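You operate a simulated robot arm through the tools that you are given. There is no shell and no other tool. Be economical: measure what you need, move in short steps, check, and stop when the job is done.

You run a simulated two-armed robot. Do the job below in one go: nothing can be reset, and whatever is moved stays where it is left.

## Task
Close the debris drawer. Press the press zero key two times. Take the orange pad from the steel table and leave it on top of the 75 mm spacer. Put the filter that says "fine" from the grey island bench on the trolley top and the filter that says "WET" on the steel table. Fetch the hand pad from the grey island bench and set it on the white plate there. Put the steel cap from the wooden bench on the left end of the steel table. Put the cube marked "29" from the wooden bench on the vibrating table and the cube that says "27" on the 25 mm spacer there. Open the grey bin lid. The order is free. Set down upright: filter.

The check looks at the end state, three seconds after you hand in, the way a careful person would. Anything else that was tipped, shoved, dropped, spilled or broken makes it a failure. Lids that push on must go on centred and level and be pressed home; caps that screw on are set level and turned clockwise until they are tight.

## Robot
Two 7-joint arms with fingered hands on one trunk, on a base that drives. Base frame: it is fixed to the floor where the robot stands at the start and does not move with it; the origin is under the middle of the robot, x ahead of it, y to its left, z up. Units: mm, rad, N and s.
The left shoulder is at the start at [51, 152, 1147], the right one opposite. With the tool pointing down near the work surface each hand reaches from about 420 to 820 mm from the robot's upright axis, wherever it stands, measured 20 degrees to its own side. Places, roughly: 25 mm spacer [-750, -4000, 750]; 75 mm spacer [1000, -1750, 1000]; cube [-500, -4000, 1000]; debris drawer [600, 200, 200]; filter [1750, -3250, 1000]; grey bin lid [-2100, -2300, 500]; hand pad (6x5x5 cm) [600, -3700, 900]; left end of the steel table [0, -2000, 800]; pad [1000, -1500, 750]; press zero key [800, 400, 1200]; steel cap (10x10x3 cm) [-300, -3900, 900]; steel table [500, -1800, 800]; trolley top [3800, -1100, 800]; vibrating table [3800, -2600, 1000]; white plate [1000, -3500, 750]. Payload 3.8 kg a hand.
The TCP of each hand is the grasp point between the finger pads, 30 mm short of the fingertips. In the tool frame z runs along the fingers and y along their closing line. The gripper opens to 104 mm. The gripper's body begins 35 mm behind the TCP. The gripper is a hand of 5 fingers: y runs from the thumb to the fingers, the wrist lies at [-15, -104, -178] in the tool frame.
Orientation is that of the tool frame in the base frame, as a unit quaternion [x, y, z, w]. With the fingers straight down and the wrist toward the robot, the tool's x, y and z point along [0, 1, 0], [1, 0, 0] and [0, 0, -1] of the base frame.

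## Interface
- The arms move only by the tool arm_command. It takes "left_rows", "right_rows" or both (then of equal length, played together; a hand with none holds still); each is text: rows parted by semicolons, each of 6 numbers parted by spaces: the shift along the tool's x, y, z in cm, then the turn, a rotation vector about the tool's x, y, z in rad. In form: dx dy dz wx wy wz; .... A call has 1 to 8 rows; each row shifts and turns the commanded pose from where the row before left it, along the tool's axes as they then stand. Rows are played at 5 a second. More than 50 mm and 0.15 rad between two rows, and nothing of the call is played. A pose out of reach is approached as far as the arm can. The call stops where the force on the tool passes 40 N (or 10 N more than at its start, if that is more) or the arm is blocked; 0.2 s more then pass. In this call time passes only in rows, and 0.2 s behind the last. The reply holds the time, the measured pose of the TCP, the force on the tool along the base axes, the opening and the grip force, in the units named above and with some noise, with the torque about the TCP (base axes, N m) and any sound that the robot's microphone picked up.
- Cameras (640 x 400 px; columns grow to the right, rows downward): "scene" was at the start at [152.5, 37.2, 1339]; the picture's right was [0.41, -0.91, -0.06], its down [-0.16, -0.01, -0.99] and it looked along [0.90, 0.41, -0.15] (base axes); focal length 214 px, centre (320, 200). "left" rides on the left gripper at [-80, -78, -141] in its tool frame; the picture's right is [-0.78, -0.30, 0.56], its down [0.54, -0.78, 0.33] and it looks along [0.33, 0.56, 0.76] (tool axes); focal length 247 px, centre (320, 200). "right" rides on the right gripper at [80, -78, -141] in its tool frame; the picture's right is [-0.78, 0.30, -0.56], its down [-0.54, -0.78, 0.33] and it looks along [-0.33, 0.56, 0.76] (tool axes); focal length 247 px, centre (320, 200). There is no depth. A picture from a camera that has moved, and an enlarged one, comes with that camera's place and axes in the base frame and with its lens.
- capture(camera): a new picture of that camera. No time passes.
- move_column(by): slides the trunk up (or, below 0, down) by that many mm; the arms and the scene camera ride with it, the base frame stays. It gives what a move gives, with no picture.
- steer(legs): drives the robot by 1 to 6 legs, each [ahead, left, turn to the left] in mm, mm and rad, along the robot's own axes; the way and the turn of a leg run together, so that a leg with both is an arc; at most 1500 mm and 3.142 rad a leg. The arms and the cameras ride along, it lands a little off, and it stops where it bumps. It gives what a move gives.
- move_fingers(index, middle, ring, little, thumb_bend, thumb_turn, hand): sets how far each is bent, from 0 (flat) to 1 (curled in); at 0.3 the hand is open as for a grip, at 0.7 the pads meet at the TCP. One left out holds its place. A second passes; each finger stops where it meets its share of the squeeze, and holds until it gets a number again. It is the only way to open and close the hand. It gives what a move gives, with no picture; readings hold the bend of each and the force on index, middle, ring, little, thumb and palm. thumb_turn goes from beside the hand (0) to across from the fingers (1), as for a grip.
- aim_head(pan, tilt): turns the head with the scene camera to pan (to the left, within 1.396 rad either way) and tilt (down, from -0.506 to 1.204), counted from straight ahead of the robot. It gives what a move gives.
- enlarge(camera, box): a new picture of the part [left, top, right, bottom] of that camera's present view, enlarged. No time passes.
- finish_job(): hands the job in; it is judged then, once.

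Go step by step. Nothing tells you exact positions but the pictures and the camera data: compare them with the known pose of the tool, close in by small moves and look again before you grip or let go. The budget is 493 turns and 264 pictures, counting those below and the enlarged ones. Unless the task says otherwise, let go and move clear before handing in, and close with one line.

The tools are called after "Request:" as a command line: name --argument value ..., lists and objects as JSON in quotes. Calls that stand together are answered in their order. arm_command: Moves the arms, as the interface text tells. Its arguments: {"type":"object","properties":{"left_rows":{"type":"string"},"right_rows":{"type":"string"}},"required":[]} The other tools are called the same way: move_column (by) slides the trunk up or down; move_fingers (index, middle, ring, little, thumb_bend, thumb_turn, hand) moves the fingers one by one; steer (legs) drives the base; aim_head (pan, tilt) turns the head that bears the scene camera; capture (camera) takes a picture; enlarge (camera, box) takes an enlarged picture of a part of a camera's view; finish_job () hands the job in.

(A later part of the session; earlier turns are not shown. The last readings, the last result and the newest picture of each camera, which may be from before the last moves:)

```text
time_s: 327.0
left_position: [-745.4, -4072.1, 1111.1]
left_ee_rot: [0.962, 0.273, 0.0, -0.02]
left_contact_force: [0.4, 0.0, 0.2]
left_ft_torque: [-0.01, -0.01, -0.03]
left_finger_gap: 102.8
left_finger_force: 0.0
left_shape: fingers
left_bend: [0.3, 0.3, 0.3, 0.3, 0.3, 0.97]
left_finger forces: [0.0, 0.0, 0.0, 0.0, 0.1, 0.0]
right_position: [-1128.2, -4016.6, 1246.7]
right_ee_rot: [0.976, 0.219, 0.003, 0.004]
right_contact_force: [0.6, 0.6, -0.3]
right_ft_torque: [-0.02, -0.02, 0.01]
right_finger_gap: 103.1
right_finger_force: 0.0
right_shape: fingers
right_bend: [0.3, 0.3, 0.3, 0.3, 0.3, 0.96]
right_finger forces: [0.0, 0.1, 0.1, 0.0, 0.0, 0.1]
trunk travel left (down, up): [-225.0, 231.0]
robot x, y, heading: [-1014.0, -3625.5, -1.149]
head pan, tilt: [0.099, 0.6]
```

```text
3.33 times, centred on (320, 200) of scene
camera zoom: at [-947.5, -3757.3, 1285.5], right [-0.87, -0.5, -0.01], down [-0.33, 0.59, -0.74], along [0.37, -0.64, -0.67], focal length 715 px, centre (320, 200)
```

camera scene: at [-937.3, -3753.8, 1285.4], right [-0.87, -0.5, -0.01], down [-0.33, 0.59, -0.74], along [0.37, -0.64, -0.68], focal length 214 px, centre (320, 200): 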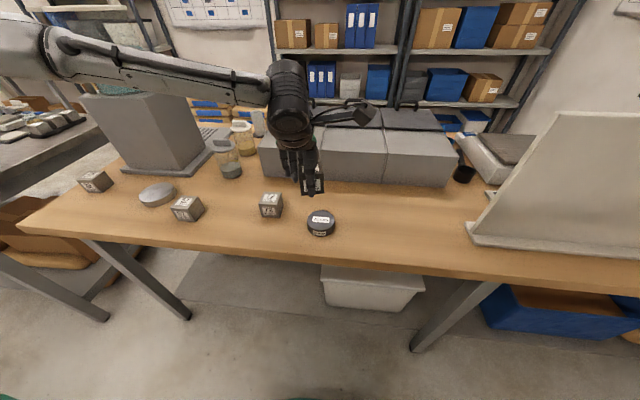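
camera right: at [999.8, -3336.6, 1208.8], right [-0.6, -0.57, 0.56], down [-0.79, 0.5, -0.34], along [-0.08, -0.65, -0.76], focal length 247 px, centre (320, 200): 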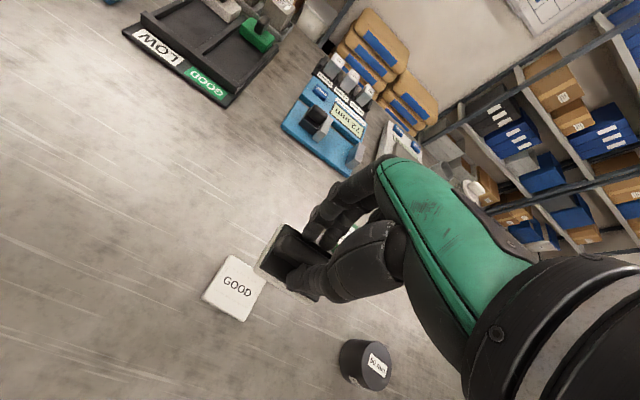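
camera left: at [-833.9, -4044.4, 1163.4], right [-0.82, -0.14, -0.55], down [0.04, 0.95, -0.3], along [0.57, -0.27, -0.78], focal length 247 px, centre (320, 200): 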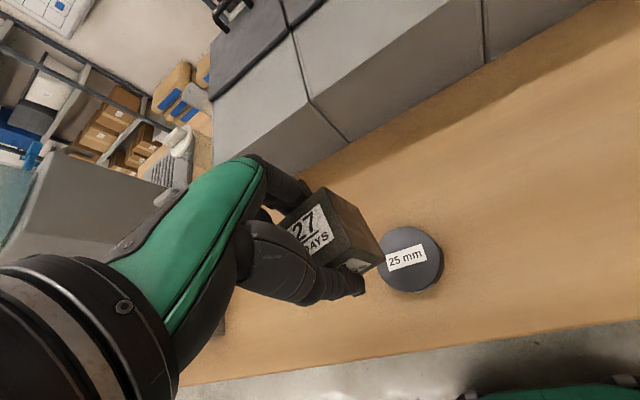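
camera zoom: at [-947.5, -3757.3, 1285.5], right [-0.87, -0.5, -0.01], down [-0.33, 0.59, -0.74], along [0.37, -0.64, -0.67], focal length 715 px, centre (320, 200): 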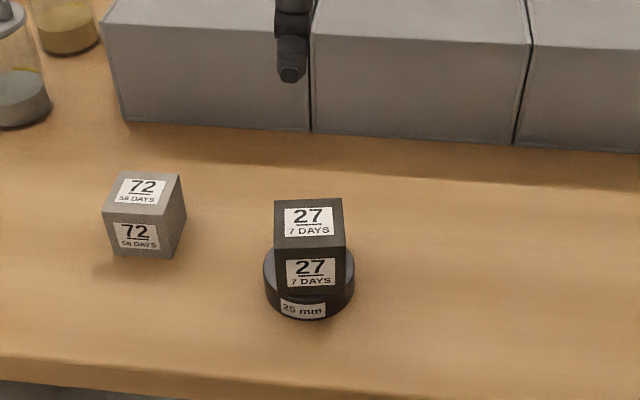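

27 stands on the 25 mm spacer. Next I pick 29 (left hand) and the steel cap (right hand); I raise the left hand and drive left along the bench.

Request:
arm_command --left_rows "0 -3 -3.5 0 0 0.07;0 -3 -3.5 0 0 0.07"

Request:
steer --legs '[[60, 671, 0]]'

Request:
aim_head --pan 0 --tilt 0.75

Request:
capture --camera "scene"

```text
time_s: 327.6
left_position: [-774.8, -4019.7, 1184.7]
left_ee_rot: [0.979, 0.205, -0.002, -0.019]
left_contact_force: [-0.7, 0.8, -0.8]
left_ft_torque: [0.01, -0.01, -0.01]
left_finger_gap: 102.8
left_finger_force: 0.1
left_shape: fingers
left_bend: [0.3, 0.3, 0.3, 0.3, 0.3, 0.97]
left_finger forces: [0.0, 0.0, 0.0, 0.0, 0.0, 0.0]
right_position: [-1129.1, -4013.4, 1247.0]
right_ee_rot: [0.976, 0.217, 0.004, 0.006]
right_contact_force: [-1.2, 0.1, -0.2]
right_ft_torque: [0.0, 0.0, 0.03]
right_finger_gap: 103.1
right_finger_force: 0.1
right_shape: fingers
right_bend: [0.3, 0.3, 0.3, 0.3, 0.3, 0.96]
right_finger forces: [0.0, 0.0, 0.0, 0.0, 0.0, 0.1]
trunk travel left (down, up): [-225.0, 231.0]
robot x, y, heading: [-1014.2, -3626.8, -1.147]
head pan, tilt: [0.099, 0.6]
```

```text
time_s: 331.4
left_position: [-128.8, -3805.7, 1184.4]
left_ee_rot: [0.98, 0.197, -0.001, -0.019]
left_contact_force: [0.0, -0.1, 0.4]
left_ft_torque: [0.0, -0.01, -0.03]
left_finger_gap: 102.9
left_finger_force: 0.0
left_shape: fingers
left_bend: [0.3, 0.3, 0.3, 0.3, 0.3, 0.97]
left_finger forces: [0.1, 0.0, 0.0, 0.0, 0.1, 0.0]
right_position: [-484.4, -3793.7, 1246.5]
right_ee_rot: [0.978, 0.208, 0.004, 0.005]
right_contact_force: [0.5, -0.2, -0.6]
right_ft_torque: [-0.02, -0.03, 0.01]
right_finger_gap: 103.3
right_finger_force: 0.0
right_shape: fingers
right_bend: [0.3, 0.3, 0.3, 0.3, 0.3, 0.96]
right_finger forces: [0.0, 0.1, 0.0, 0.0, 0.1, 0.0]
trunk travel left (down, up): [-225.0, 231.0]
robot x, y, heading: [-368.2, -3400.3, -1.163]
head pan, tilt: [0.099, 0.6]
```

```text
time_s: 332.1
left_position: [-128.6, -3805.7, 1184.2]
left_ee_rot: [0.98, 0.196, -0.001, -0.02]
left_contact_force: [-0.5, -0.4, 0.9]
left_ft_torque: [0.01, -0.01, -0.02]
left_finger_gap: 103.0
left_finger_force: 0.0
left_shape: fingers
left_bend: [0.3, 0.3, 0.3, 0.3, 0.3, 0.97]
left_finger forces: [0.0, 0.0, 0.1, 0.1, 0.1, 0.0]
right_position: [-483.8, -3792.4, 1246.7]
right_ee_rot: [0.978, 0.21, 0.003, 0.004]
right_contact_force: [-0.6, 0.1, -0.2]
right_ft_torque: [0.0, 0.02, 0.02]
right_finger_gap: 103.0
right_finger_force: 0.1
right_shape: fingers
right_bend: [0.3, 0.3, 0.3, 0.3, 0.3, 0.96]
right_finger forces: [0.0, 0.0, 0.0, 0.1, 0.0, 0.1]
trunk travel left (down, up): [-225.0, 231.0]
robot x, y, heading: [-367.6, -3400.9, -1.164]
head pan, tilt: [0.0, 0.75]
```

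```text
98 pictures are left
camera scene: at [-308.8, -3535.1, 1273.4], right [-0.92, -0.39, 0.0], down [-0.31, 0.72, -0.63], along [0.25, -0.58, -0.78], focal length 214 px, centre (320, 200)
```

scene: 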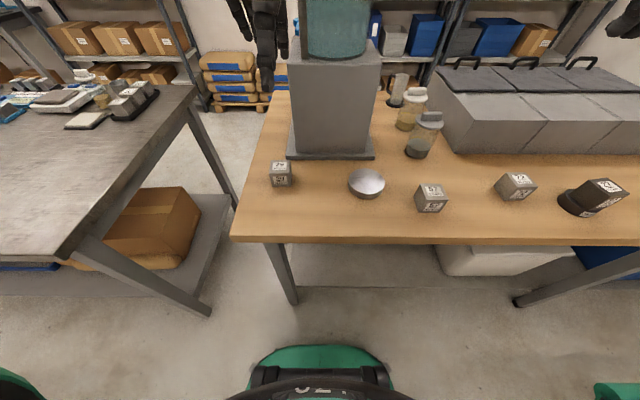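

29 is at about (-51, -3869), the cap at (-268, -3925). I move both hands above them together.

Request:
arm_command --left_rows "0.78 1.47 2.5 0 0 0;0.78 1.47 2.5 0 0 0;0.78 1.47 2.5 0 0 0;0.78 1.47 2.5 0 0 0;0.78 1.47 2.5 0 0 0;0.78 1.47 2.5 0 0 0" --right_rows "2.37 3.5 2.4 0 0 0;2.37 3.5 2.4 0 0 0;2.37 3.5 2.4 0 0 0;2.37 3.5 2.4 0 0 0;2.37 3.5 2.4 0 0 0;2.37 3.5 2.4 0 0 0"

Request:
capture --camera "left"

Request:
capture --camera "right"

```text
time_s: 333.5
left_position: [-51.3, -3866.4, 1028.7]
left_ee_rot: [0.98, 0.197, -0.001, -0.02]
left_contact_force: [-0.3, 0.3, 0.6]
left_ft_torque: [0.0, 0.02, -0.02]
left_finger_gap: 102.8
left_finger_force: 0.1
left_shape: fingers
left_bend: [0.3, 0.3, 0.3, 0.3, 0.3, 0.97]
left_finger forces: [0.1, 0.1, 0.1, 0.1, 0.0, 0.1]
right_position: [-266.1, -3930.5, 1100.4]
right_ee_rot: [0.978, 0.211, 0.002, 0.004]
right_contact_force: [0.7, 0.5, -0.5]
right_ft_torque: [0.02, 0.02, -0.01]
right_finger_gap: 103.2
right_finger_force: 0.1
right_shape: fingers
right_bend: [0.3, 0.3, 0.3, 0.3, 0.3, 0.96]
right_finger forces: [0.0, 0.0, 0.1, 0.0, 0.0, 0.0]
trunk travel left (down, up): [-225.0, 231.0]
robot x, y, heading: [-364.8, -3401.4, -1.167]
head pan, tilt: [0.0, 0.75]
```

```text
97 pictures are left
camera left: at [-153.4, -3832.0, 1171.8], right [-0.84, -0.01, -0.55], down [0.19, 0.94, -0.3], along [0.51, -0.35, -0.78], focal length 247 px, centre (320, 200)
```

left: 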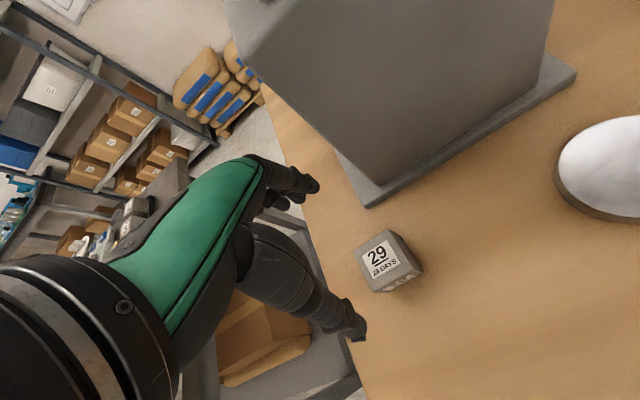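

```text
96 pictures are left
camera right: at [-227.2, -3826.0, 1242.9], right [-0.59, -0.58, 0.56], down [-0.8, 0.49, -0.34], along [-0.07, -0.65, -0.76], focal length 247 px, centre (320, 200)
```

right: 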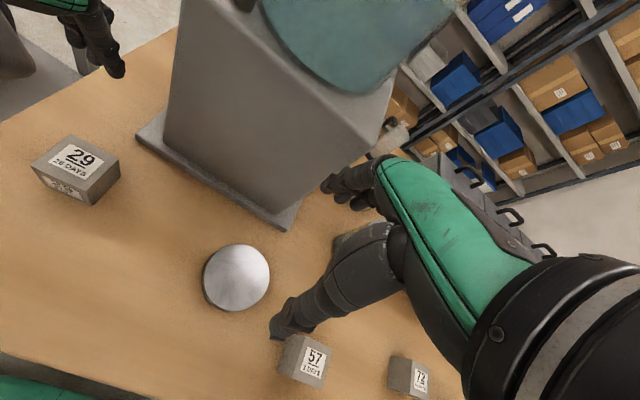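

29 lies 12 mm off in x, the cap is centred. I open the right hand wider for the cap and lower both.

Request:
move_fingers --hand "right" --index 0.22 --middle 0.22 --ring 0.22 --little 0.22 --thumb_bend 0.22

Request:
arm_command --left_rows "-1.2 0.1 3.5 0 0 -0.1;0 0 3.5 0 0 0;0 0 3 0 0 0;0 0 1.5 0 0 0" --right_rows "0 -0.5 4.5 0 0 0;0 0 4.5 0 0 0;0 0 4.5 0 0 0;0 0 3 0 0 0"

Request:
enlarge --camera "left" --box '[200, 120, 440, 340]'

Request:
enlarge --camera "right" --box '[200, 140, 440, 360]'

```text
time_s: 334.5
left_position: [-53.8, -3865.1, 1029.8]
left_ee_rot: [0.98, 0.197, -0.002, -0.019]
left_contact_force: [-0.3, 0.2, 0.4]
left_ft_torque: [0.0, 0.02, 0.03]
left_finger_gap: 102.8
left_finger_force: 0.1
left_shape: fingers
left_bend: [0.3, 0.3, 0.3, 0.3, 0.3, 0.97]
left_finger forces: [0.0, 0.1, 0.0, 0.0, 0.0, 0.1]
right_position: [-267.8, -3929.0, 1102.3]
right_ee_rot: [0.978, 0.209, 0.004, 0.004]
right_contact_force: [-0.1, 0.0, -0.2]
right_ft_torque: [0.0, 0.01, -0.02]
right_finger_gap: 121.4
right_finger_force: 0.0
right_shape: fingers
right_bend: [0.22, 0.22, 0.22, 0.22, 0.22, 0.95]
right_finger forces: [0.1, 0.0, 0.0, 0.1, 0.0, 0.1]
trunk travel left (down, up): [-225.0, 231.0]
robot x, y, heading: [-364.8, -3402.6, -1.168]
head pan, tilt: [0.0, 0.75]
```

```text
time_s: 335.5
left_position: [-64.3, -3867.1, 916.1]
left_ee_rot: [0.969, 0.246, 0.0, -0.019]
left_contact_force: [-0.3, -0.5, 0.0]
left_ft_torque: [-0.01, 0.01, 0.01]
left_finger_gap: 103.1
left_finger_force: 0.0
left_shape: fingers
left_bend: [0.3, 0.3, 0.3, 0.3, 0.3, 0.97]
left_finger forces: [0.0, 0.0, 0.0, 0.0, 0.0, 0.1]
right_position: [-269.4, -3924.5, 937.1]
right_ee_rot: [0.978, 0.209, 0.004, 0.005]
right_contact_force: [-0.5, -0.3, 0.1]
right_ft_torque: [0.02, 0.01, 0.02]
right_finger_gap: 121.2
right_finger_force: 0.1
right_shape: fingers
right_bend: [0.22, 0.22, 0.22, 0.22, 0.22, 0.95]
right_finger forces: [0.0, 0.1, 0.0, 0.1, 0.0, 0.1]
trunk travel left (down, up): [-225.0, 231.0]
robot x, y, heading: [-364.0, -3407.1, -1.168]
head pan, tilt: [0.0, 0.75]
```

```text
1.82 times, centred on (320, 230) of left
camera zoom: at [-170.7, -3843.5, 1060.1], right [-0.83, -0.09, -0.55], down [0.1, 0.95, -0.3], along [0.55, -0.3, -0.78], focal length 449 px, centre (320, 146)
```

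zoom: 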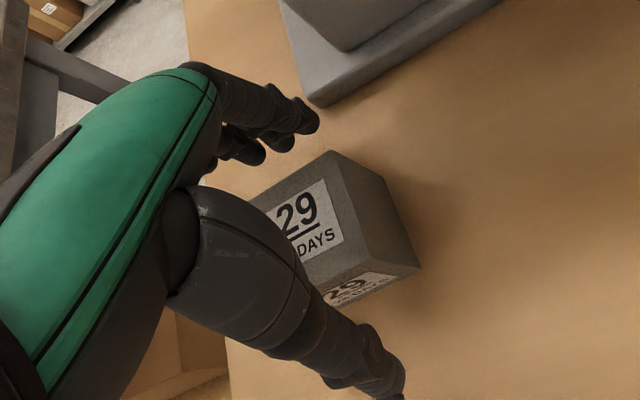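

```text
1.82 times, centred on (320, 250) of right
camera zoom: at [-229.6, -3819.1, 1080.1], right [-0.59, -0.58, 0.56], down [-0.8, 0.49, -0.34], along [-0.07, -0.65, -0.76], focal length 449 px, centre (320, 109)
```

zoom: 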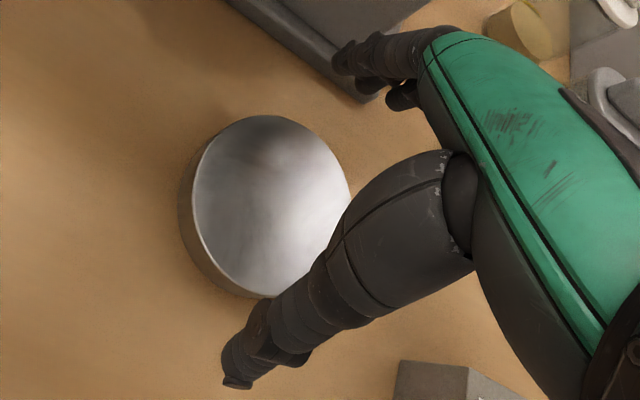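

Both are centred. I go down the rest and close the left hand on 29.

Request:
arm_command --left_rows "0 0.2 1 0 0 0;0 0 0.7 0 0 0" --right_rows "0.2 0 1.6 0 0 0;0 0 1.2 0 0 0"

Request:
move_fingers --hand "left" --index 0.75 --middle 0.75 --ring 0.75 --little 0.7 --thumb_bend 0.75

Request:
enlarge --camera "left" --box '[200, 120, 440, 340]'

```text
time_s: 336.1
left_position: [-65.5, -3868.6, 900.3]
left_ee_rot: [0.969, 0.247, -0.001, -0.019]
left_contact_force: [0.3, 0.0, -0.4]
left_ft_torque: [0.01, 0.02, 0.0]
left_finger_gap: 102.9
left_finger_force: 0.0
left_shape: fingers
left_bend: [0.3, 0.3, 0.3, 0.3, 0.3, 0.97]
left_finger forces: [0.0, 0.0, 0.1, 0.0, 0.1, 0.0]
right_position: [-265.9, -3922.2, 910.8]
right_ee_rot: [0.978, 0.21, 0.004, 0.004]
right_contact_force: [0.2, 0.0, -0.1]
right_ft_torque: [0.02, -0.01, 0.01]
right_finger_gap: 121.1
right_finger_force: 0.0
right_shape: fingers
right_bend: [0.22, 0.22, 0.22, 0.22, 0.22, 0.95]
right_finger forces: [0.0, 0.1, 0.0, 0.0, 0.1, 0.1]
trunk travel left (down, up): [-225.0, 231.0]
robot x, y, heading: [-366.5, -3402.6, -1.172]
head pan, tilt: [0.0, 0.75]
```

```text
time_s: 337.1
left_position: [-65.8, -3867.9, 900.0]
left_ee_rot: [0.969, 0.245, 0.0, -0.018]
left_contact_force: [0.6, -1.4, 1.6]
left_ft_torque: [-0.11, -0.11, -0.06]
left_finger_gap: 45.7
left_finger_force: 26.3
left_shape: fingers
left_bend: [0.58, 0.61, 0.63, 0.7, 0.54, 0.93]
left_finger forces: [9.6, 9.0, 9.0, 0.0, 25.6, 0.0]
right_position: [-267.3, -3922.5, 912.5]
right_ee_rot: [0.978, 0.21, 0.005, 0.004]
right_contact_force: [0.1, -0.7, -0.3]
right_ft_torque: [0.0, -0.01, -0.03]
right_finger_gap: 121.3
right_finger_force: 0.1
right_shape: fingers
right_bend: [0.22, 0.22, 0.22, 0.22, 0.22, 0.95]
right_finger forces: [0.1, 0.0, 0.0, 0.0, 0.1, 0.0]
trunk travel left (down, up): [-225.0, 231.0]
robot x, y, heading: [-366.1, -3405.8, -1.166]
head pan, tilt: [0.0, 0.75]
```

```text
1.82 times, centred on (320, 230) of left
camera zoom: at [-171.4, -3843.6, 1042.8], right [-0.83, -0.09, -0.55], down [0.1, 0.95, -0.3], along [0.55, -0.3, -0.78], focal length 449 px, centre (320, 146)
```

zoom: 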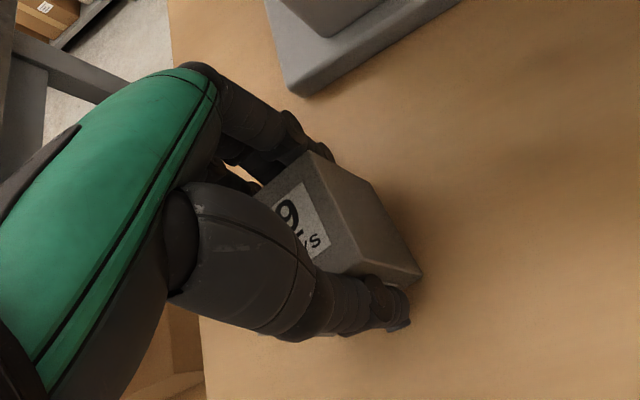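

29 is gripped firmly. Now the cap: a few mm lower and close the right hand.

Request:
arm_command --right_rows "0 0 0.6 0 0 0;0 0 0.4 0 0 0"

Request:
move_fingers --hand "right" --index 0.6 --middle 0.6 --ring 0.6 --little 0.6 --thumb_bend 0.6

Request:
enlarge --camera "right" --box '[200, 140, 440, 360]'

```text
time_s: 337.7
left_position: [-65.6, -3868.7, 899.0]
left_ee_rot: [0.969, 0.245, -0.001, -0.019]
left_contact_force: [1.4, -1.5, 1.9]
left_ft_torque: [-0.08, -0.13, -0.03]
left_finger_gap: 46.0
left_finger_force: 26.7
left_shape: fingers
left_bend: [0.58, 0.61, 0.63, 0.7, 0.54, 0.93]
left_finger forces: [9.5, 9.0, 9.1, 0.0, 25.6, 0.0]
right_position: [-266.3, -3923.4, 900.8]
right_ee_rot: [0.978, 0.21, 0.004, 0.004]
right_contact_force: [-0.2, -0.2, -0.3]
right_ft_torque: [0.0, 0.03, 0.01]
right_finger_gap: 121.2
right_finger_force: 0.2
right_shape: fingers
right_bend: [0.22, 0.22, 0.22, 0.22, 0.22, 0.95]
right_finger forces: [0.1, 0.0, 0.0, 0.1, 0.0, 0.0]
trunk travel left (down, up): [-225.0, 231.0]
robot x, y, heading: [-366.9, -3403.2, -1.164]
head pan, tilt: [0.0, 0.75]
```

```text
time_s: 338.7
left_position: [-63.4, -3868.2, 899.4]
left_ee_rot: [0.969, 0.245, -0.001, -0.019]
left_contact_force: [0.9, -2.5, 2.1]
left_ft_torque: [-0.09, -0.14, -0.05]
left_finger_gap: 46.0
left_finger_force: 26.5
left_shape: fingers
left_bend: [0.58, 0.61, 0.63, 0.7, 0.54, 0.93]
left_finger forces: [9.5, 8.9, 8.9, 0.0, 25.7, 0.1]
right_position: [-265.4, -3924.8, 902.2]
right_ee_rot: [0.978, 0.209, 0.004, 0.005]
right_contact_force: [2.0, -4.8, 6.2]
right_ft_torque: [-0.67, -0.18, 0.05]
right_finger_gap: 82.8
right_finger_force: 20.9
right_shape: fingers
right_bend: [0.48, 0.49, 0.52, 0.6, 0.33, 0.96]
right_finger forces: [7.9, 9.7, 6.6, 0.1, 17.7, 0.0]
trunk travel left (down, up): [-225.0, 231.0]
robot x, y, heading: [-370.1, -3403.9, -1.16]
head pan, tilt: [0.0, 0.75]
```

```text
1.82 times, centred on (320, 250) of right
camera zoom: at [-226.8, -3818.6, 1043.4], right [-0.59, -0.58, 0.56], down [-0.8, 0.49, -0.34], along [-0.07, -0.65, -0.76], focal length 449 px, centre (320, 109)
```

zoom: 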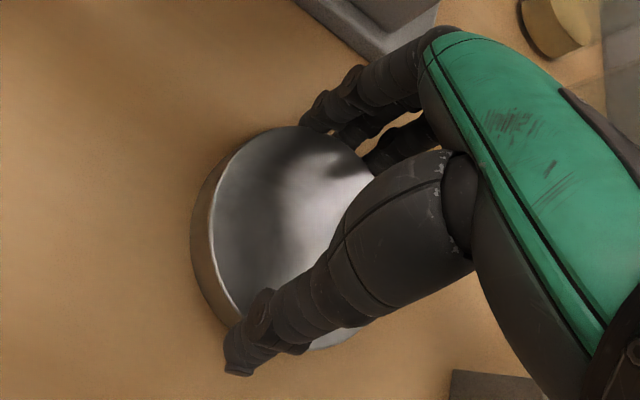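

The grip reads 83 mm. I test by lifting both 2 cm.

Request:
arm_command --left_rows "0 0 -1 0 0 0;0 0 -1.5 0 0 0" --right_rows "0 0 -1 0 0 0;0 0 -1.5 0 0 0"

Request:
enlarge --camera "right" --box '[200, 140, 440, 360]'

Request:
enlarge --camera "scene" --box '[250, 100, 450, 260]'

```text
time_s: 339.3
left_position: [-65.3, -3867.7, 924.2]
left_ee_rot: [0.969, 0.245, 0.0, -0.019]
left_contact_force: [0.1, 0.7, -3.1]
left_ft_torque: [-0.02, 0.01, -0.03]
left_finger_gap: 46.0
left_finger_force: 25.9
left_shape: fingers
left_bend: [0.58, 0.61, 0.64, 0.7, 0.54, 0.93]
left_finger forces: [9.4, 8.5, 8.1, 0.0, 25.6, 0.0]
right_position: [-265.4, -3923.7, 925.8]
right_ee_rot: [0.978, 0.209, 0.004, 0.003]
right_contact_force: [0.0, 0.3, -5.8]
right_ft_torque: [-0.04, -0.05, -0.01]
right_finger_gap: 82.8
right_finger_force: 19.5
right_shape: fingers
right_bend: [0.49, 0.51, 0.53, 0.6, 0.33, 0.96]
right_finger forces: [7.0, 8.2, 5.4, 0.1, 19.1, 0.0]
trunk travel left (down, up): [-225.0, 231.0]
robot x, y, heading: [-363.1, -3404.4, -1.169]
head pan, tilt: [0.0, 0.75]
```

```text
1.82 times, centred on (320, 250) of right
camera zoom: at [-225.2, -3818.7, 1068.2], right [-0.59, -0.59, 0.56], down [-0.8, 0.49, -0.34], along [-0.07, -0.65, -0.76], focal length 449 px, centre (320, 109)
```

zoom: 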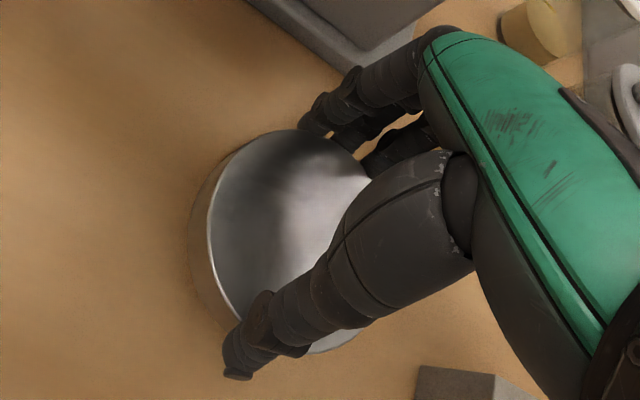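

```text
2.50 times, centred on (350, 180) of scene
camera zoom: at [-309.0, -3535.3, 1273.3], right [-0.92, -0.39, 0.0], down [-0.31, 0.72, -0.63], along [0.25, -0.58, -0.78], focal length 536 px, centre (245, 250)
```

zoom: 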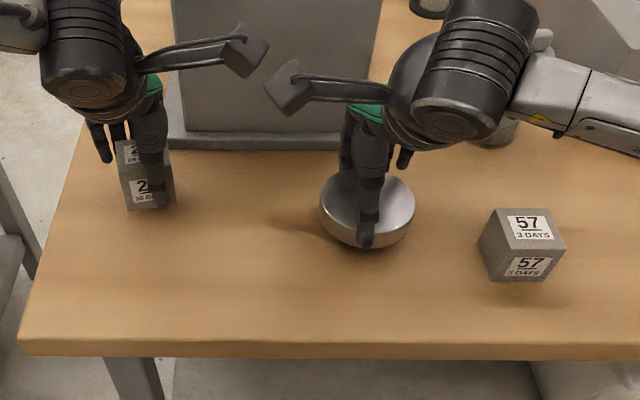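

Both are lifted. I raise them, back away from the bench and turn around toward the steel table.

Request:
arm_command --left_rows "0 0 -4 0 0 0;0 0 -4 0 0 0;0 0 -4 0 0 0;0 0 -4 0 0 0;0 0 -4 0 0 0" --right_rows "0 0 -4 0 0 0;0 0 -4 0 0 0;0 0 -4 0 0 0;0 0 -4 0 0 0;0 0 -4 0 0 0"

Request:
steer --legs '[[-170, 0, 0], [0, 0, 3.1]]'

Request:
aim_head --pan 0 --tilt 0.5

Request:
capture --camera "scene"

```text
time_s: 340.5
left_position: [-64.9, -3875.3, 1127.0]
left_ee_rot: [0.97, 0.244, 0.0, -0.019]
left_contact_force: [-0.4, 0.9, -2.8]
left_ft_torque: [0.02, 0.01, -0.02]
left_finger_gap: 45.4
left_finger_force: 26.0
left_shape: fingers
left_bend: [0.58, 0.62, 0.64, 0.7, 0.54, 0.93]
left_finger forces: [9.3, 8.2, 8.0, 0.0, 25.4, 0.0]
right_position: [-266.3, -3921.0, 1125.8]
right_ee_rot: [0.978, 0.21, 0.004, 0.003]
right_contact_force: [-0.3, -0.2, -5.4]
right_ft_torque: [-0.03, -0.05, 0.02]
right_finger_gap: 82.2
right_finger_force: 19.7
right_shape: fingers
right_bend: [0.49, 0.51, 0.53, 0.6, 0.33, 0.96]
right_finger forces: [7.0, 8.0, 5.3, 0.0, 18.6, 0.0]
trunk travel left (down, up): [-225.0, 231.0]
robot x, y, heading: [-365.0, -3400.5, -1.169]
head pan, tilt: [0.0, 0.75]
```

```text
time_s: 349.1
left_position: [-687.4, -2747.4, 1126.3]
left_ee_rot: [-0.197, 0.98, -0.02, -0.001]
left_contact_force: [0.6, 0.0, -2.4]
left_ft_torque: [0.05, 0.0, 0.0]
left_finger_gap: 44.9
left_finger_force: 23.9
left_shape: fingers
left_bend: [0.59, 0.62, 0.64, 0.7, 0.54, 0.93]
left_finger forces: [8.9, 7.8, 7.5, 0.0, 23.9, 0.0]
right_position: [-480.2, -2720.7, 1124.8]
right_ee_rot: [-0.161, 0.987, 0.003, -0.002]
right_contact_force: [0.2, 0.2, -6.2]
right_ft_torque: [0.04, 0.06, 0.0]
right_finger_gap: 81.7
right_finger_force: 18.3
right_shape: fingers
right_bend: [0.5, 0.51, 0.54, 0.6, 0.33, 0.96]
right_finger forces: [6.7, 7.6, 5.1, 0.1, 17.4, 0.0]
trunk travel left (down, up): [-225.0, 231.0]
robot x, y, heading: [-430.2, -3244.9, 1.878]
head pan, tilt: [0.0, 0.75]
```

```text
time_s: 349.8
left_position: [-687.4, -2748.3, 1126.8]
left_ee_rot: [-0.197, 0.98, -0.019, -0.001]
left_contact_force: [0.6, 0.7, -2.3]
left_ft_torque: [0.04, -0.02, -0.01]
left_finger_gap: 44.7
left_finger_force: 23.4
left_shape: fingers
left_bend: [0.59, 0.62, 0.64, 0.7, 0.54, 0.93]
left_finger forces: [9.0, 7.8, 7.5, 0.0, 24.1, 0.1]
right_position: [-479.8, -2720.7, 1124.6]
right_ee_rot: [-0.161, 0.987, 0.004, -0.003]
right_contact_force: [0.7, -0.4, -5.8]
right_ft_torque: [0.05, 0.09, -0.02]
right_finger_gap: 81.3
right_finger_force: 18.5
right_shape: fingers
right_bend: [0.5, 0.51, 0.54, 0.6, 0.33, 0.96]
right_finger forces: [6.6, 7.7, 5.1, 0.0, 17.5, 0.0]
trunk travel left (down, up): [-225.0, 231.0]
robot x, y, heading: [-434.2, -3241.1, 1.881]
head pan, tilt: [0.0, 0.499]
```

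```text
89 pictures are left
camera scene: at [-478.1, -3100.1, 1293.8], right [0.95, 0.3, 0.0], down [0.18, -0.57, -0.8], along [-0.24, 0.76, -0.6], focal length 214 px, centre (320, 200)
```

scene: 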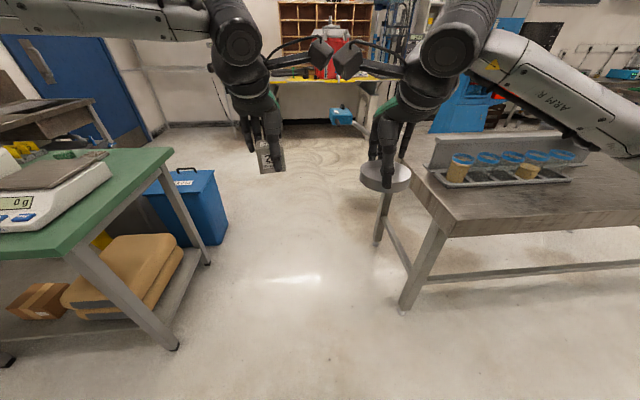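

I see the table's west (left) end with a rack of jars set back; there is a free strip near its corner. I drive so the cap comes above about (-218, -2438).

Request:
steer --legs '[[0, -336, 0], [189, 0, 0]]'

Request:
aim_head --pan -0.2 --tilt 0.7

Request:
capture --camera "scene"

```text
time_s: 353.2
left_position: [-408.3, -2469.4, 1127.0]
left_ee_rot: [-0.195, 0.981, -0.019, -0.001]
left_contact_force: [-0.1, -0.8, -2.1]
left_ft_torque: [0.04, 0.02, 0.05]
left_finger_gap: 44.7
left_finger_force: 23.7
left_shape: fingers
left_bend: [0.59, 0.62, 0.64, 0.7, 0.54, 0.93]
left_finger forces: [9.0, 7.8, 7.5, 0.0, 24.2, 0.0]
right_position: [-202.4, -2442.2, 1124.0]
right_ee_rot: [-0.158, 0.987, 0.005, -0.004]
right_contact_force: [-0.3, -0.1, -5.5]
right_ft_torque: [0.04, 0.1, -0.06]
right_finger_gap: 81.5
right_finger_force: 19.0
right_shape: fingers
right_bend: [0.5, 0.51, 0.54, 0.6, 0.33, 0.96]
right_finger forces: [6.7, 7.7, 5.2, 0.0, 17.7, 0.0]
trunk travel left (down, up): [-225.0, 231.0]
robot x, y, heading: [-159.1, -2966.9, 1.868]
head pan, tilt: [0.0, 0.499]
```

```text
time_s: 353.9
left_position: [-410.3, -2467.9, 1125.2]
left_ee_rot: [-0.195, 0.981, -0.019, -0.002]
left_contact_force: [0.7, 0.6, -2.4]
left_ft_torque: [-0.01, -0.05, -0.01]
left_finger_gap: 44.8
left_finger_force: 24.2
left_shape: fingers
left_bend: [0.59, 0.62, 0.64, 0.7, 0.54, 0.93]
left_finger forces: [8.9, 7.8, 7.4, 0.0, 24.1, 0.0]
right_position: [-201.6, -2441.0, 1123.1]
right_ee_rot: [-0.159, 0.987, 0.003, -0.003]
right_contact_force: [-0.6, 0.3, -5.9]
right_ft_torque: [0.05, 0.07, 0.01]
right_finger_gap: 81.7
right_finger_force: 18.7
right_shape: fingers
right_bend: [0.5, 0.51, 0.54, 0.6, 0.33, 0.96]
right_finger forces: [6.8, 7.7, 5.2, 0.0, 17.6, 0.0]
trunk travel left (down, up): [-225.0, 231.0]
robot x, y, heading: [-159.1, -2969.2, 1.87]
head pan, tilt: [-0.201, 0.7]
```

```text
88 pictures are left
camera scene: at [-182.8, -2825.0, 1277.3], right [0.99, 0.1, 0.03], down [0.09, -0.74, -0.67], along [-0.05, 0.67, -0.74], focal length 214 px, centre (320, 200)
```

scene: 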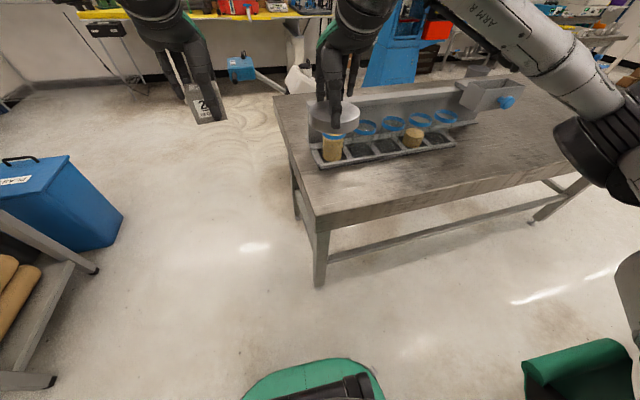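

The table corner is closer than I thought; the free strip's good spot is about (-144, -2366). I move the cap there and lower partway.

Request:
arm_command --right_rows "-2.6 1.8 2 0 0 0;-2.6 1.8 2 0 0 0;-2.7 1.7 2 0 0 0;0 0 4.5 0 0 0;0 0 4.5 0 0 0"

Request:
enlarge --camera "scene" --box '[260, 80, 460, 240]'

Request:
capture --camera "right"

```text
time_s: 355.1
left_position: [-409.2, -2468.0, 1126.8]
left_ee_rot: [-0.195, 0.981, -0.019, -0.001]
left_contact_force: [-0.3, 0.2, -2.8]
left_ft_torque: [0.03, -0.01, -0.03]
left_finger_gap: 44.4
left_finger_force: 24.2
left_shape: fingers
left_bend: [0.59, 0.62, 0.64, 0.7, 0.54, 0.93]
left_finger forces: [8.9, 7.8, 7.5, 0.1, 24.1, 0.0]
right_position: [-145.6, -2365.5, 972.5]
right_ee_rot: [-0.159, 0.987, 0.004, -0.003]
right_contact_force: [-0.8, 0.2, -6.8]
right_ft_torque: [0.07, 0.1, 0.01]
right_finger_gap: 81.4
right_finger_force: 18.2
right_shape: fingers
right_bend: [0.5, 0.51, 0.54, 0.6, 0.33, 0.96]
right_finger forces: [6.8, 7.6, 5.2, 0.0, 17.3, 0.0]
trunk travel left (down, up): [-225.0, 231.0]
robot x, y, heading: [-159.1, -2968.9, 1.87]
head pan, tilt: [-0.201, 0.7]
```

```text
2.50 times, centred on (360, 160) of scene
camera zoom: at [-182.4, -2824.9, 1277.2], right [0.99, 0.1, 0.03], down [0.09, -0.74, -0.67], along [-0.05, 0.67, -0.74], focal length 536 px, centre (220, 300)
```

zoom: 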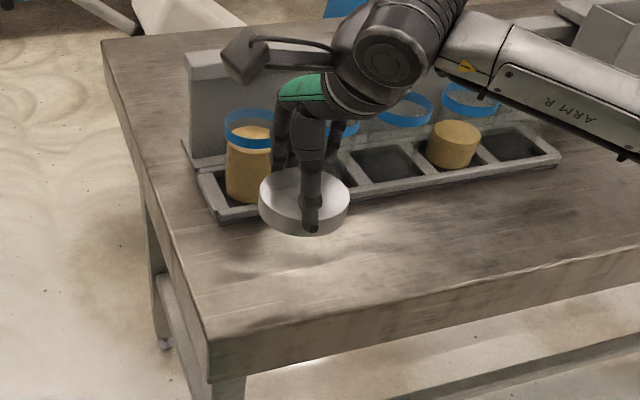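

```text
86 pictures are left
camera right: at [-196.7, -2465.6, 1115.0], right [0.65, 0.52, 0.56], down [0.75, -0.57, -0.34], along [0.14, 0.64, -0.76], focal length 247 px, centre (320, 200)
```

right: 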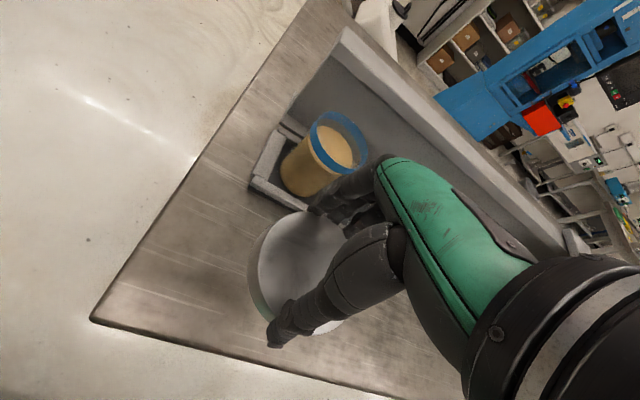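

Good: the cap will land with about 4-5 cm margins to the edge and the rack. I lower it.

Request:
arm_command --right_rows "0 0 3.5 0 0 0;0 0 3 0 0 0;0 0 1.5 0 0 0;0 0 0.6 0 0 0"

Request:
arm_command --right_rows "0 0 0.4 0 0 0;0 0 0.4 0 0 0;0 0 0.3 0 0 0"

Request:
enlarge --camera "scene" --box '[260, 80, 460, 240]'

```text
time_s: 356.1
left_position: [-409.3, -2467.0, 1125.2]
left_ee_rot: [-0.195, 0.981, -0.019, 0.0]
left_contact_force: [-0.1, 0.2, -2.7]
left_ft_torque: [0.06, 0.0, 0.02]
left_finger_gap: 44.9
left_finger_force: 24.6
left_shape: fingers
left_bend: [0.59, 0.62, 0.64, 0.7, 0.54, 0.93]
left_finger forces: [9.0, 7.8, 7.5, 0.0, 24.1, 0.0]
right_position: [-146.9, -2366.2, 887.4]
right_ee_rot: [-0.159, 0.987, 0.003, -0.003]
right_contact_force: [-0.1, -0.3, -6.0]
right_ft_torque: [0.12, 0.07, 0.01]
right_finger_gap: 81.3
right_finger_force: 17.7
right_shape: fingers
right_bend: [0.5, 0.51, 0.54, 0.6, 0.33, 0.96]
right_finger forces: [6.7, 7.5, 5.2, 0.0, 17.0, 0.0]
trunk travel left (down, up): [-225.0, 231.0]
robot x, y, heading: [-159.8, -2968.4, 1.869]
head pan, tilt: [-0.201, 0.7]
```

```text
time_s: 356.9
left_position: [-409.0, -2469.5, 1127.5]
left_ee_rot: [-0.195, 0.981, -0.019, -0.001]
left_contact_force: [-0.3, 0.0, -2.2]
left_ft_torque: [0.03, 0.01, 0.01]
left_finger_gap: 44.8
left_finger_force: 24.2
left_shape: fingers
left_bend: [0.59, 0.62, 0.64, 0.7, 0.54, 0.93]
left_finger forces: [8.9, 7.8, 7.4, 0.0, 24.2, 0.0]
right_position: [-147.7, -2365.9, 882.0]
right_ee_rot: [-0.158, 0.987, 0.008, -0.004]
right_contact_force: [-0.2, 0.3, 12.3]
right_ft_torque: [0.34, 0.0, -0.03]
right_finger_gap: 81.6
right_finger_force: 20.0
right_shape: fingers
right_bend: [0.51, 0.51, 0.54, 0.6, 0.33, 0.96]
right_finger forces: [6.5, 8.1, 5.8, 0.0, 19.6, 0.0]
trunk travel left (down, up): [-225.0, 231.0]
robot x, y, heading: [-154.4, -2969.0, 1.867]
head pan, tilt: [-0.201, 0.7]
```

```text
2.50 times, centred on (360, 160) of scene
camera zoom: at [-182.3, -2828.3, 1278.0], right [0.99, 0.1, 0.03], down [0.09, -0.74, -0.67], along [-0.05, 0.67, -0.74], focal length 536 px, centre (220, 300)
```

zoom: 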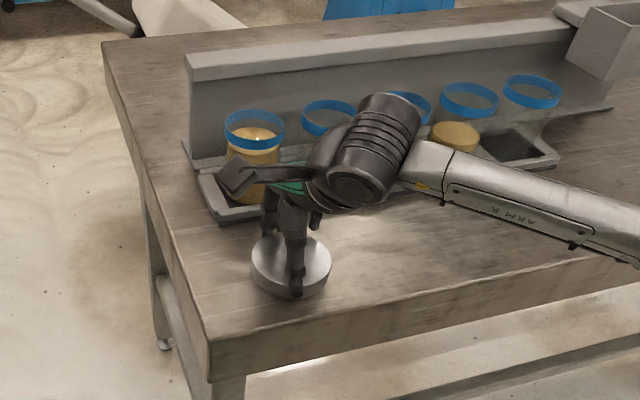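

The cap is on the table. I open the hand.

Request:
move_fingers --hand "right" --index 0.4 --middle 0.4 --ring 0.4 --little 0.4 --thumb_bend 0.28

Request:
move_fingers --hand "right" --index 0.24 --middle 0.24 --ring 0.24 --little 0.24 --thumb_bend 0.22

Request:
arm_command --right_rows "0 0 -1 0 0 0;0 0 -2 0 0 0;0 0 -4 0 0 0;0 0 -4.5 0 0 0;0 0 -4.5 0 0 0;0 0 -4.5 0 0 0"

Request:
enlarge --camera "scene" --box '[260, 80, 460, 240]'

```text
time_s: 357.9
left_position: [-409.5, -2468.8, 1126.2]
left_ee_rot: [-0.195, 0.981, -0.019, -0.001]
left_contact_force: [-0.3, 0.2, -3.3]
left_ft_torque: [0.04, -0.02, 0.04]
left_finger_gap: 44.8
left_finger_force: 24.0
left_shape: fingers
left_bend: [0.59, 0.62, 0.64, 0.7, 0.54, 0.93]
left_finger forces: [8.9, 8.0, 7.5, 0.0, 24.1, 0.0]
right_position: [-146.5, -2365.3, 878.7]
right_ee_rot: [-0.16, 0.987, 0.005, -0.004]
right_contact_force: [-0.4, -2.2, -0.5]
right_ft_torque: [-0.04, -0.04, -0.05]
right_finger_gap: 96.1
right_finger_force: 1.5
right_shape: fingers
right_bend: [0.4, 0.4, 0.4, 0.4, 0.24, 0.95]
right_finger forces: [0.0, 0.0, 0.0, 0.0, 2.1, 0.0]
trunk travel left (down, up): [-225.0, 231.0]
robot x, y, heading: [-159.6, -2973.1, 1.873]
head pan, tilt: [-0.201, 0.7]
```

```text
time_s: 358.9
left_position: [-408.7, -2467.8, 1125.7]
left_ee_rot: [-0.195, 0.981, -0.02, 0.0]
left_contact_force: [-0.3, -1.2, -1.8]
left_ft_torque: [0.01, 0.01, -0.03]
left_finger_gap: 44.8
left_finger_force: 24.1
left_shape: fingers
left_bend: [0.59, 0.62, 0.64, 0.7, 0.54, 0.93]
left_finger forces: [8.9, 7.9, 7.5, 0.1, 24.0, 0.0]
right_position: [-147.0, -2364.5, 877.9]
right_ee_rot: [-0.159, 0.987, 0.005, -0.003]
right_contact_force: [0.0, 0.4, 0.3]
right_ft_torque: [-0.01, 0.0, 0.0]
right_finger_gap: 118.9
right_finger_force: 0.3
right_shape: fingers
right_bend: [0.24, 0.24, 0.24, 0.24, 0.22, 0.95]
right_finger forces: [0.0, 0.0, 0.0, 0.0, 0.2, 0.1]
trunk travel left (down, up): [-225.0, 231.0]
robot x, y, heading: [-152.6, -2970.1, 1.869]
head pan, tilt: [-0.201, 0.7]
```

```text
time_s: 360.3
left_position: [-408.8, -2468.7, 1127.4]
left_ee_rot: [-0.196, 0.98, -0.019, 0.0]
left_contact_force: [0.6, -0.4, -2.2]
left_ft_torque: [0.02, -0.02, 0.06]
left_finger_gap: 44.8
left_finger_force: 24.0
left_shape: fingers
left_bend: [0.59, 0.62, 0.64, 0.7, 0.54, 0.93]
left_finger forces: [8.8, 7.8, 7.5, 0.0, 24.1, 0.1]
right_position: [-147.6, -2368.8, 1080.2]
right_ee_rot: [-0.159, 0.987, 0.005, -0.003]
right_contact_force: [-0.4, -0.3, 0.8]
right_ft_torque: [-0.01, 0.01, 0.0]
right_finger_gap: 118.9
right_finger_force: 0.1
right_shape: fingers
right_bend: [0.24, 0.24, 0.24, 0.24, 0.22, 0.95]
right_finger forces: [0.1, 0.1, 0.1, 0.0, 0.0, 0.1]
trunk travel left (down, up): [-225.0, 231.0]
robot x, y, heading: [-161.7, -2964.1, 1.868]
head pan, tilt: [-0.201, 0.7]
```

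```text
2.50 times, centred on (360, 160) of scene
camera zoom: at [-182.8, -2826.9, 1277.6], right [0.99, 0.1, 0.03], down [0.09, -0.74, -0.67], along [-0.05, 0.67, -0.74], focal length 536 px, centre (220, 300)
```

zoom: 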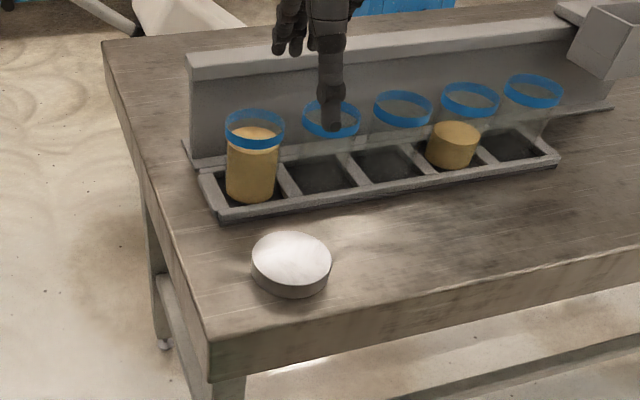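

The cap lies on the left end. Next the grey bin: I raise the right hand and look left.

Request:
arm_command --right_rows "0 -3 -3 0 0 0;0 -3 -3 0 0 0;0 -3 -3 0 0 0"

Request:
aim_head --pan 0.7 --tilt 0.35

Request:
capture --camera "scene"

```text
time_s: 361.1
left_position: [-409.7, -2468.9, 1127.1]
left_ee_rot: [-0.195, 0.981, -0.019, -0.001]
left_contact_force: [-0.3, -0.2, -2.9]
left_ft_torque: [-0.01, 0.0, 0.01]
left_finger_gap: 44.8
left_finger_force: 24.2
left_shape: fingers
left_bend: [0.59, 0.62, 0.65, 0.7, 0.54, 0.93]
left_finger forces: [8.9, 7.8, 7.6, 0.0, 24.1, 0.0]
right_position: [-119.9, -2452.4, 1173.5]
right_ee_rot: [-0.159, 0.987, 0.004, -0.003]
right_contact_force: [-0.7, 1.2, -0.2]
right_ft_torque: [0.0, 0.02, 0.01]
right_finger_gap: 118.6
right_finger_force: 0.1
right_shape: fingers
right_bend: [0.24, 0.24, 0.24, 0.24, 0.22, 0.95]
right_finger forces: [0.0, 0.0, 0.0, 0.1, 0.0, 0.0]
trunk travel left (down, up): [-225.0, 231.0]
robot x, y, heading: [-155.7, -2969.7, 1.868]
head pan, tilt: [-0.201, 0.7]
```

```text
time_s: 362.3
left_position: [-408.4, -2468.1, 1126.7]
left_ee_rot: [-0.196, 0.98, -0.02, 0.0]
left_contact_force: [0.5, -0.5, -2.5]
left_ft_torque: [0.05, -0.01, -0.01]
left_finger_gap: 45.0
left_finger_force: 23.9
left_shape: fingers
left_bend: [0.59, 0.62, 0.65, 0.7, 0.54, 0.93]
left_finger forces: [8.9, 7.7, 7.5, 0.0, 24.0, 0.1]
right_position: [-119.7, -2450.7, 1171.8]
right_ee_rot: [-0.158, 0.987, 0.004, -0.004]
right_contact_force: [-1.0, 0.7, 0.4]
right_ft_torque: [-0.04, -0.04, -0.03]
right_finger_gap: 118.9
right_finger_force: 0.1
right_shape: fingers
right_bend: [0.24, 0.24, 0.24, 0.24, 0.22, 0.95]
right_finger forces: [0.0, 0.0, 0.0, 0.0, 0.1, 0.0]
trunk travel left (down, up): [-225.0, 231.0]
robot x, y, heading: [-153.2, -2969.0, 1.872]
head pan, tilt: [0.7, 0.351]
```

```text
83 pictures are left
camera scene: at [-253.7, -2856.3, 1310.2], right [0.54, 0.83, -0.09], down [0.33, -0.31, -0.89], along [-0.77, 0.45, -0.44], focal length 214 px, centre (320, 200)
```

scene: 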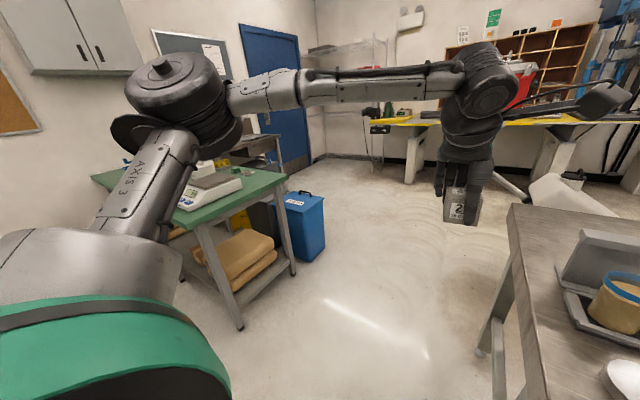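

The bins stand beyond the green bench near (-1600…-2100, -2300). I drive out of the aisle to the open floor north of them.

Request:
steer --legs '[[0, 620, 0], [1150, 0, 0], [350, 0, 0]]'

Request:
aim_head --pan 1.2 --tilt 0.45

Request:
capture --camera "scene"

```text
time_s: 373.4
left_position: [-1539.3, -1221.4, 1127.3]
left_ee_rot: [-0.212, 0.977, -0.018, -0.001]
left_contact_force: [0.1, 0.1, -2.8]
left_ft_torque: [0.03, -0.01, -0.03]
left_finger_gap: 44.7
left_finger_force: 23.8
left_shape: fingers
left_bend: [0.59, 0.62, 0.65, 0.7, 0.54, 0.93]
left_finger forces: [8.8, 7.8, 7.6, 0.0, 24.1, 0.0]
right_position: [-1251.6, -1194.5, 1172.5]
right_ee_rot: [-0.177, 0.984, 0.005, -0.003]
right_contact_force: [-0.1, -0.1, 0.7]
right_ft_torque: [-0.01, 0.03, 0.0]
right_finger_gap: 119.0
right_finger_force: 0.0
right_shape: fingers
right_bend: [0.24, 0.24, 0.24, 0.24, 0.22, 0.95]
right_finger forces: [0.0, 0.0, 0.1, 0.0, 0.1, 0.0]
trunk travel left (down, up): [-225.0, 231.0]
robot x, y, heading: [-1268.6, -1710.0, 1.908]
head pan, tilt: [0.7, 0.351]
```

```text
time_s: 374.4
left_position: [-1539.9, -1221.3, 1126.7]
left_ee_rot: [-0.211, 0.977, -0.02, 0.0]
left_contact_force: [0.2, 0.4, -2.4]
left_ft_torque: [-0.01, -0.01, 0.02]
left_finger_gap: 44.9
left_finger_force: 24.8
left_shape: fingers
left_bend: [0.59, 0.62, 0.65, 0.7, 0.54, 0.93]
left_finger forces: [8.8, 7.8, 7.5, 0.1, 24.1, 0.0]
right_position: [-1250.0, -1195.6, 1172.9]
right_ee_rot: [-0.177, 0.984, 0.005, -0.004]
right_contact_force: [-0.9, -0.2, 0.1]
right_ft_torque: [0.0, 0.01, 0.0]
right_finger_gap: 118.9
right_finger_force: 0.0
right_shape: fingers
right_bend: [0.24, 0.24, 0.24, 0.24, 0.22, 0.95]
right_finger forces: [0.0, 0.0, 0.0, 0.0, 0.0, 0.0]
trunk travel left (down, up): [-225.0, 231.0]
robot x, y, heading: [-1266.6, -1715.1, 1.91]
head pan, tilt: [1.201, 0.45]
```

```text
82 pictures are left
camera scene: at [-1381.9, -1648.9, 1306.5], right [0.04, 0.99, -0.13], down [0.48, -0.13, -0.87], along [-0.88, -0.03, -0.48], focal length 214 px, centre (320, 200)
```

scene: 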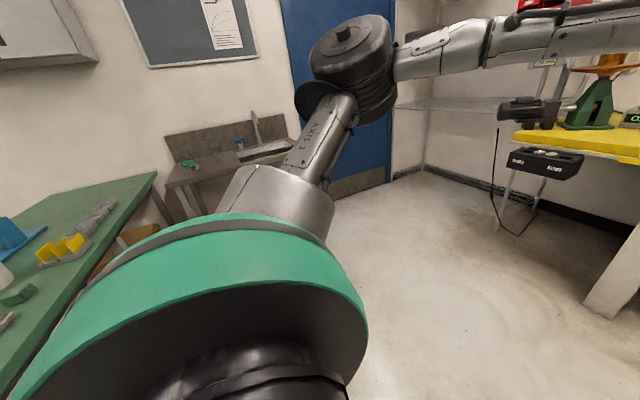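

The bins are hidden behind my shoulder. I turn left to face them.

Request:
steer --legs '[[100, 0, 0], [0, 0, 2.6]]'

Request:
aim_head --pan 0 --tilt 0.6

Request:
capture --camera "scene"

```text
time_s: 381.7
left_position: [-1312.9, -2178.6, 1125.6]
left_ee_rot: [0.999, -0.045, 0.005, -0.018]
left_contact_force: [-0.6, 0.3, -3.5]
left_ft_torque: [-0.03, 0.0, -0.04]
left_finger_gap: 44.2
left_finger_force: 23.5
left_shape: fingers
left_bend: [0.59, 0.62, 0.65, 0.7, 0.54, 0.93]
left_finger forces: [8.5, 7.6, 7.1, 0.0, 23.1, 0.0]
right_position: [-1578.0, -2058.7, 1172.5]
right_ee_rot: [0.997, -0.082, 0.002, 0.005]
right_contact_force: [0.1, -0.2, 0.5]
right_ft_torque: [-0.02, -0.02, 0.02]
right_finger_gap: 118.8
right_finger_force: 0.1
right_shape: fingers
right_bend: [0.24, 0.24, 0.24, 0.24, 0.22, 0.95]
right_finger forces: [0.0, 0.0, 0.0, 0.1, 0.1, 0.1]
trunk travel left (down, up): [-225.0, 231.0]
robot x, y, heading: [-1304.6, -1619.1, -1.755]
head pan, tilt: [1.201, 0.45]
```

```text
time_s: 383.1
left_position: [-1311.5, -2178.5, 1127.6]
left_ee_rot: [0.999, -0.046, 0.006, -0.019]
left_contact_force: [-0.1, 0.2, -3.0]
left_ft_torque: [-0.02, 0.03, 0.02]
left_finger_gap: 43.8
left_finger_force: 23.0
left_shape: fingers
left_bend: [0.59, 0.62, 0.65, 0.7, 0.54, 0.93]
left_finger forces: [8.5, 7.5, 7.2, 0.1, 23.0, 0.1]
right_position: [-1576.2, -2058.5, 1172.3]
right_ee_rot: [0.997, -0.082, 0.003, 0.006]
right_contact_force: [-0.7, 0.1, 0.6]
right_ft_torque: [-0.02, -0.02, 0.02]
right_finger_gap: 119.0
right_finger_force: 0.0
right_shape: fingers
right_bend: [0.24, 0.24, 0.24, 0.24, 0.22, 0.95]
right_finger forces: [0.0, 0.0, 0.1, 0.0, 0.0, 0.1]
trunk travel left (down, up): [-225.0, 231.0]
robot x, y, heading: [-1303.0, -1618.5, -1.756]
head pan, tilt: [0.0, 0.6]
```

```text
81 pictures are left
camera scene: at [-1329.0, -1766.6, 1285.3], right [-0.98, 0.18, 0.0], down [0.12, 0.66, -0.74], along [-0.13, -0.72, -0.68], focal length 214 px, centre (320, 200)
```

scene: 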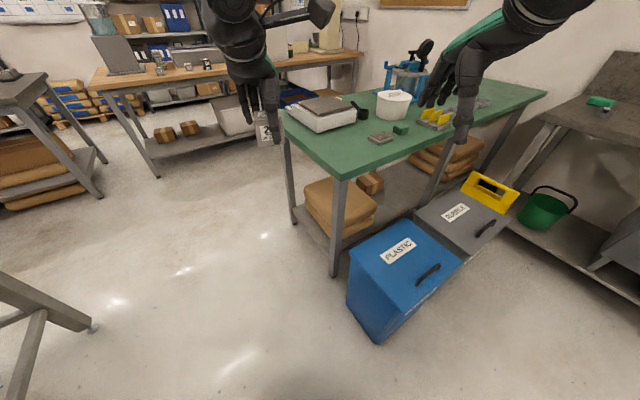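

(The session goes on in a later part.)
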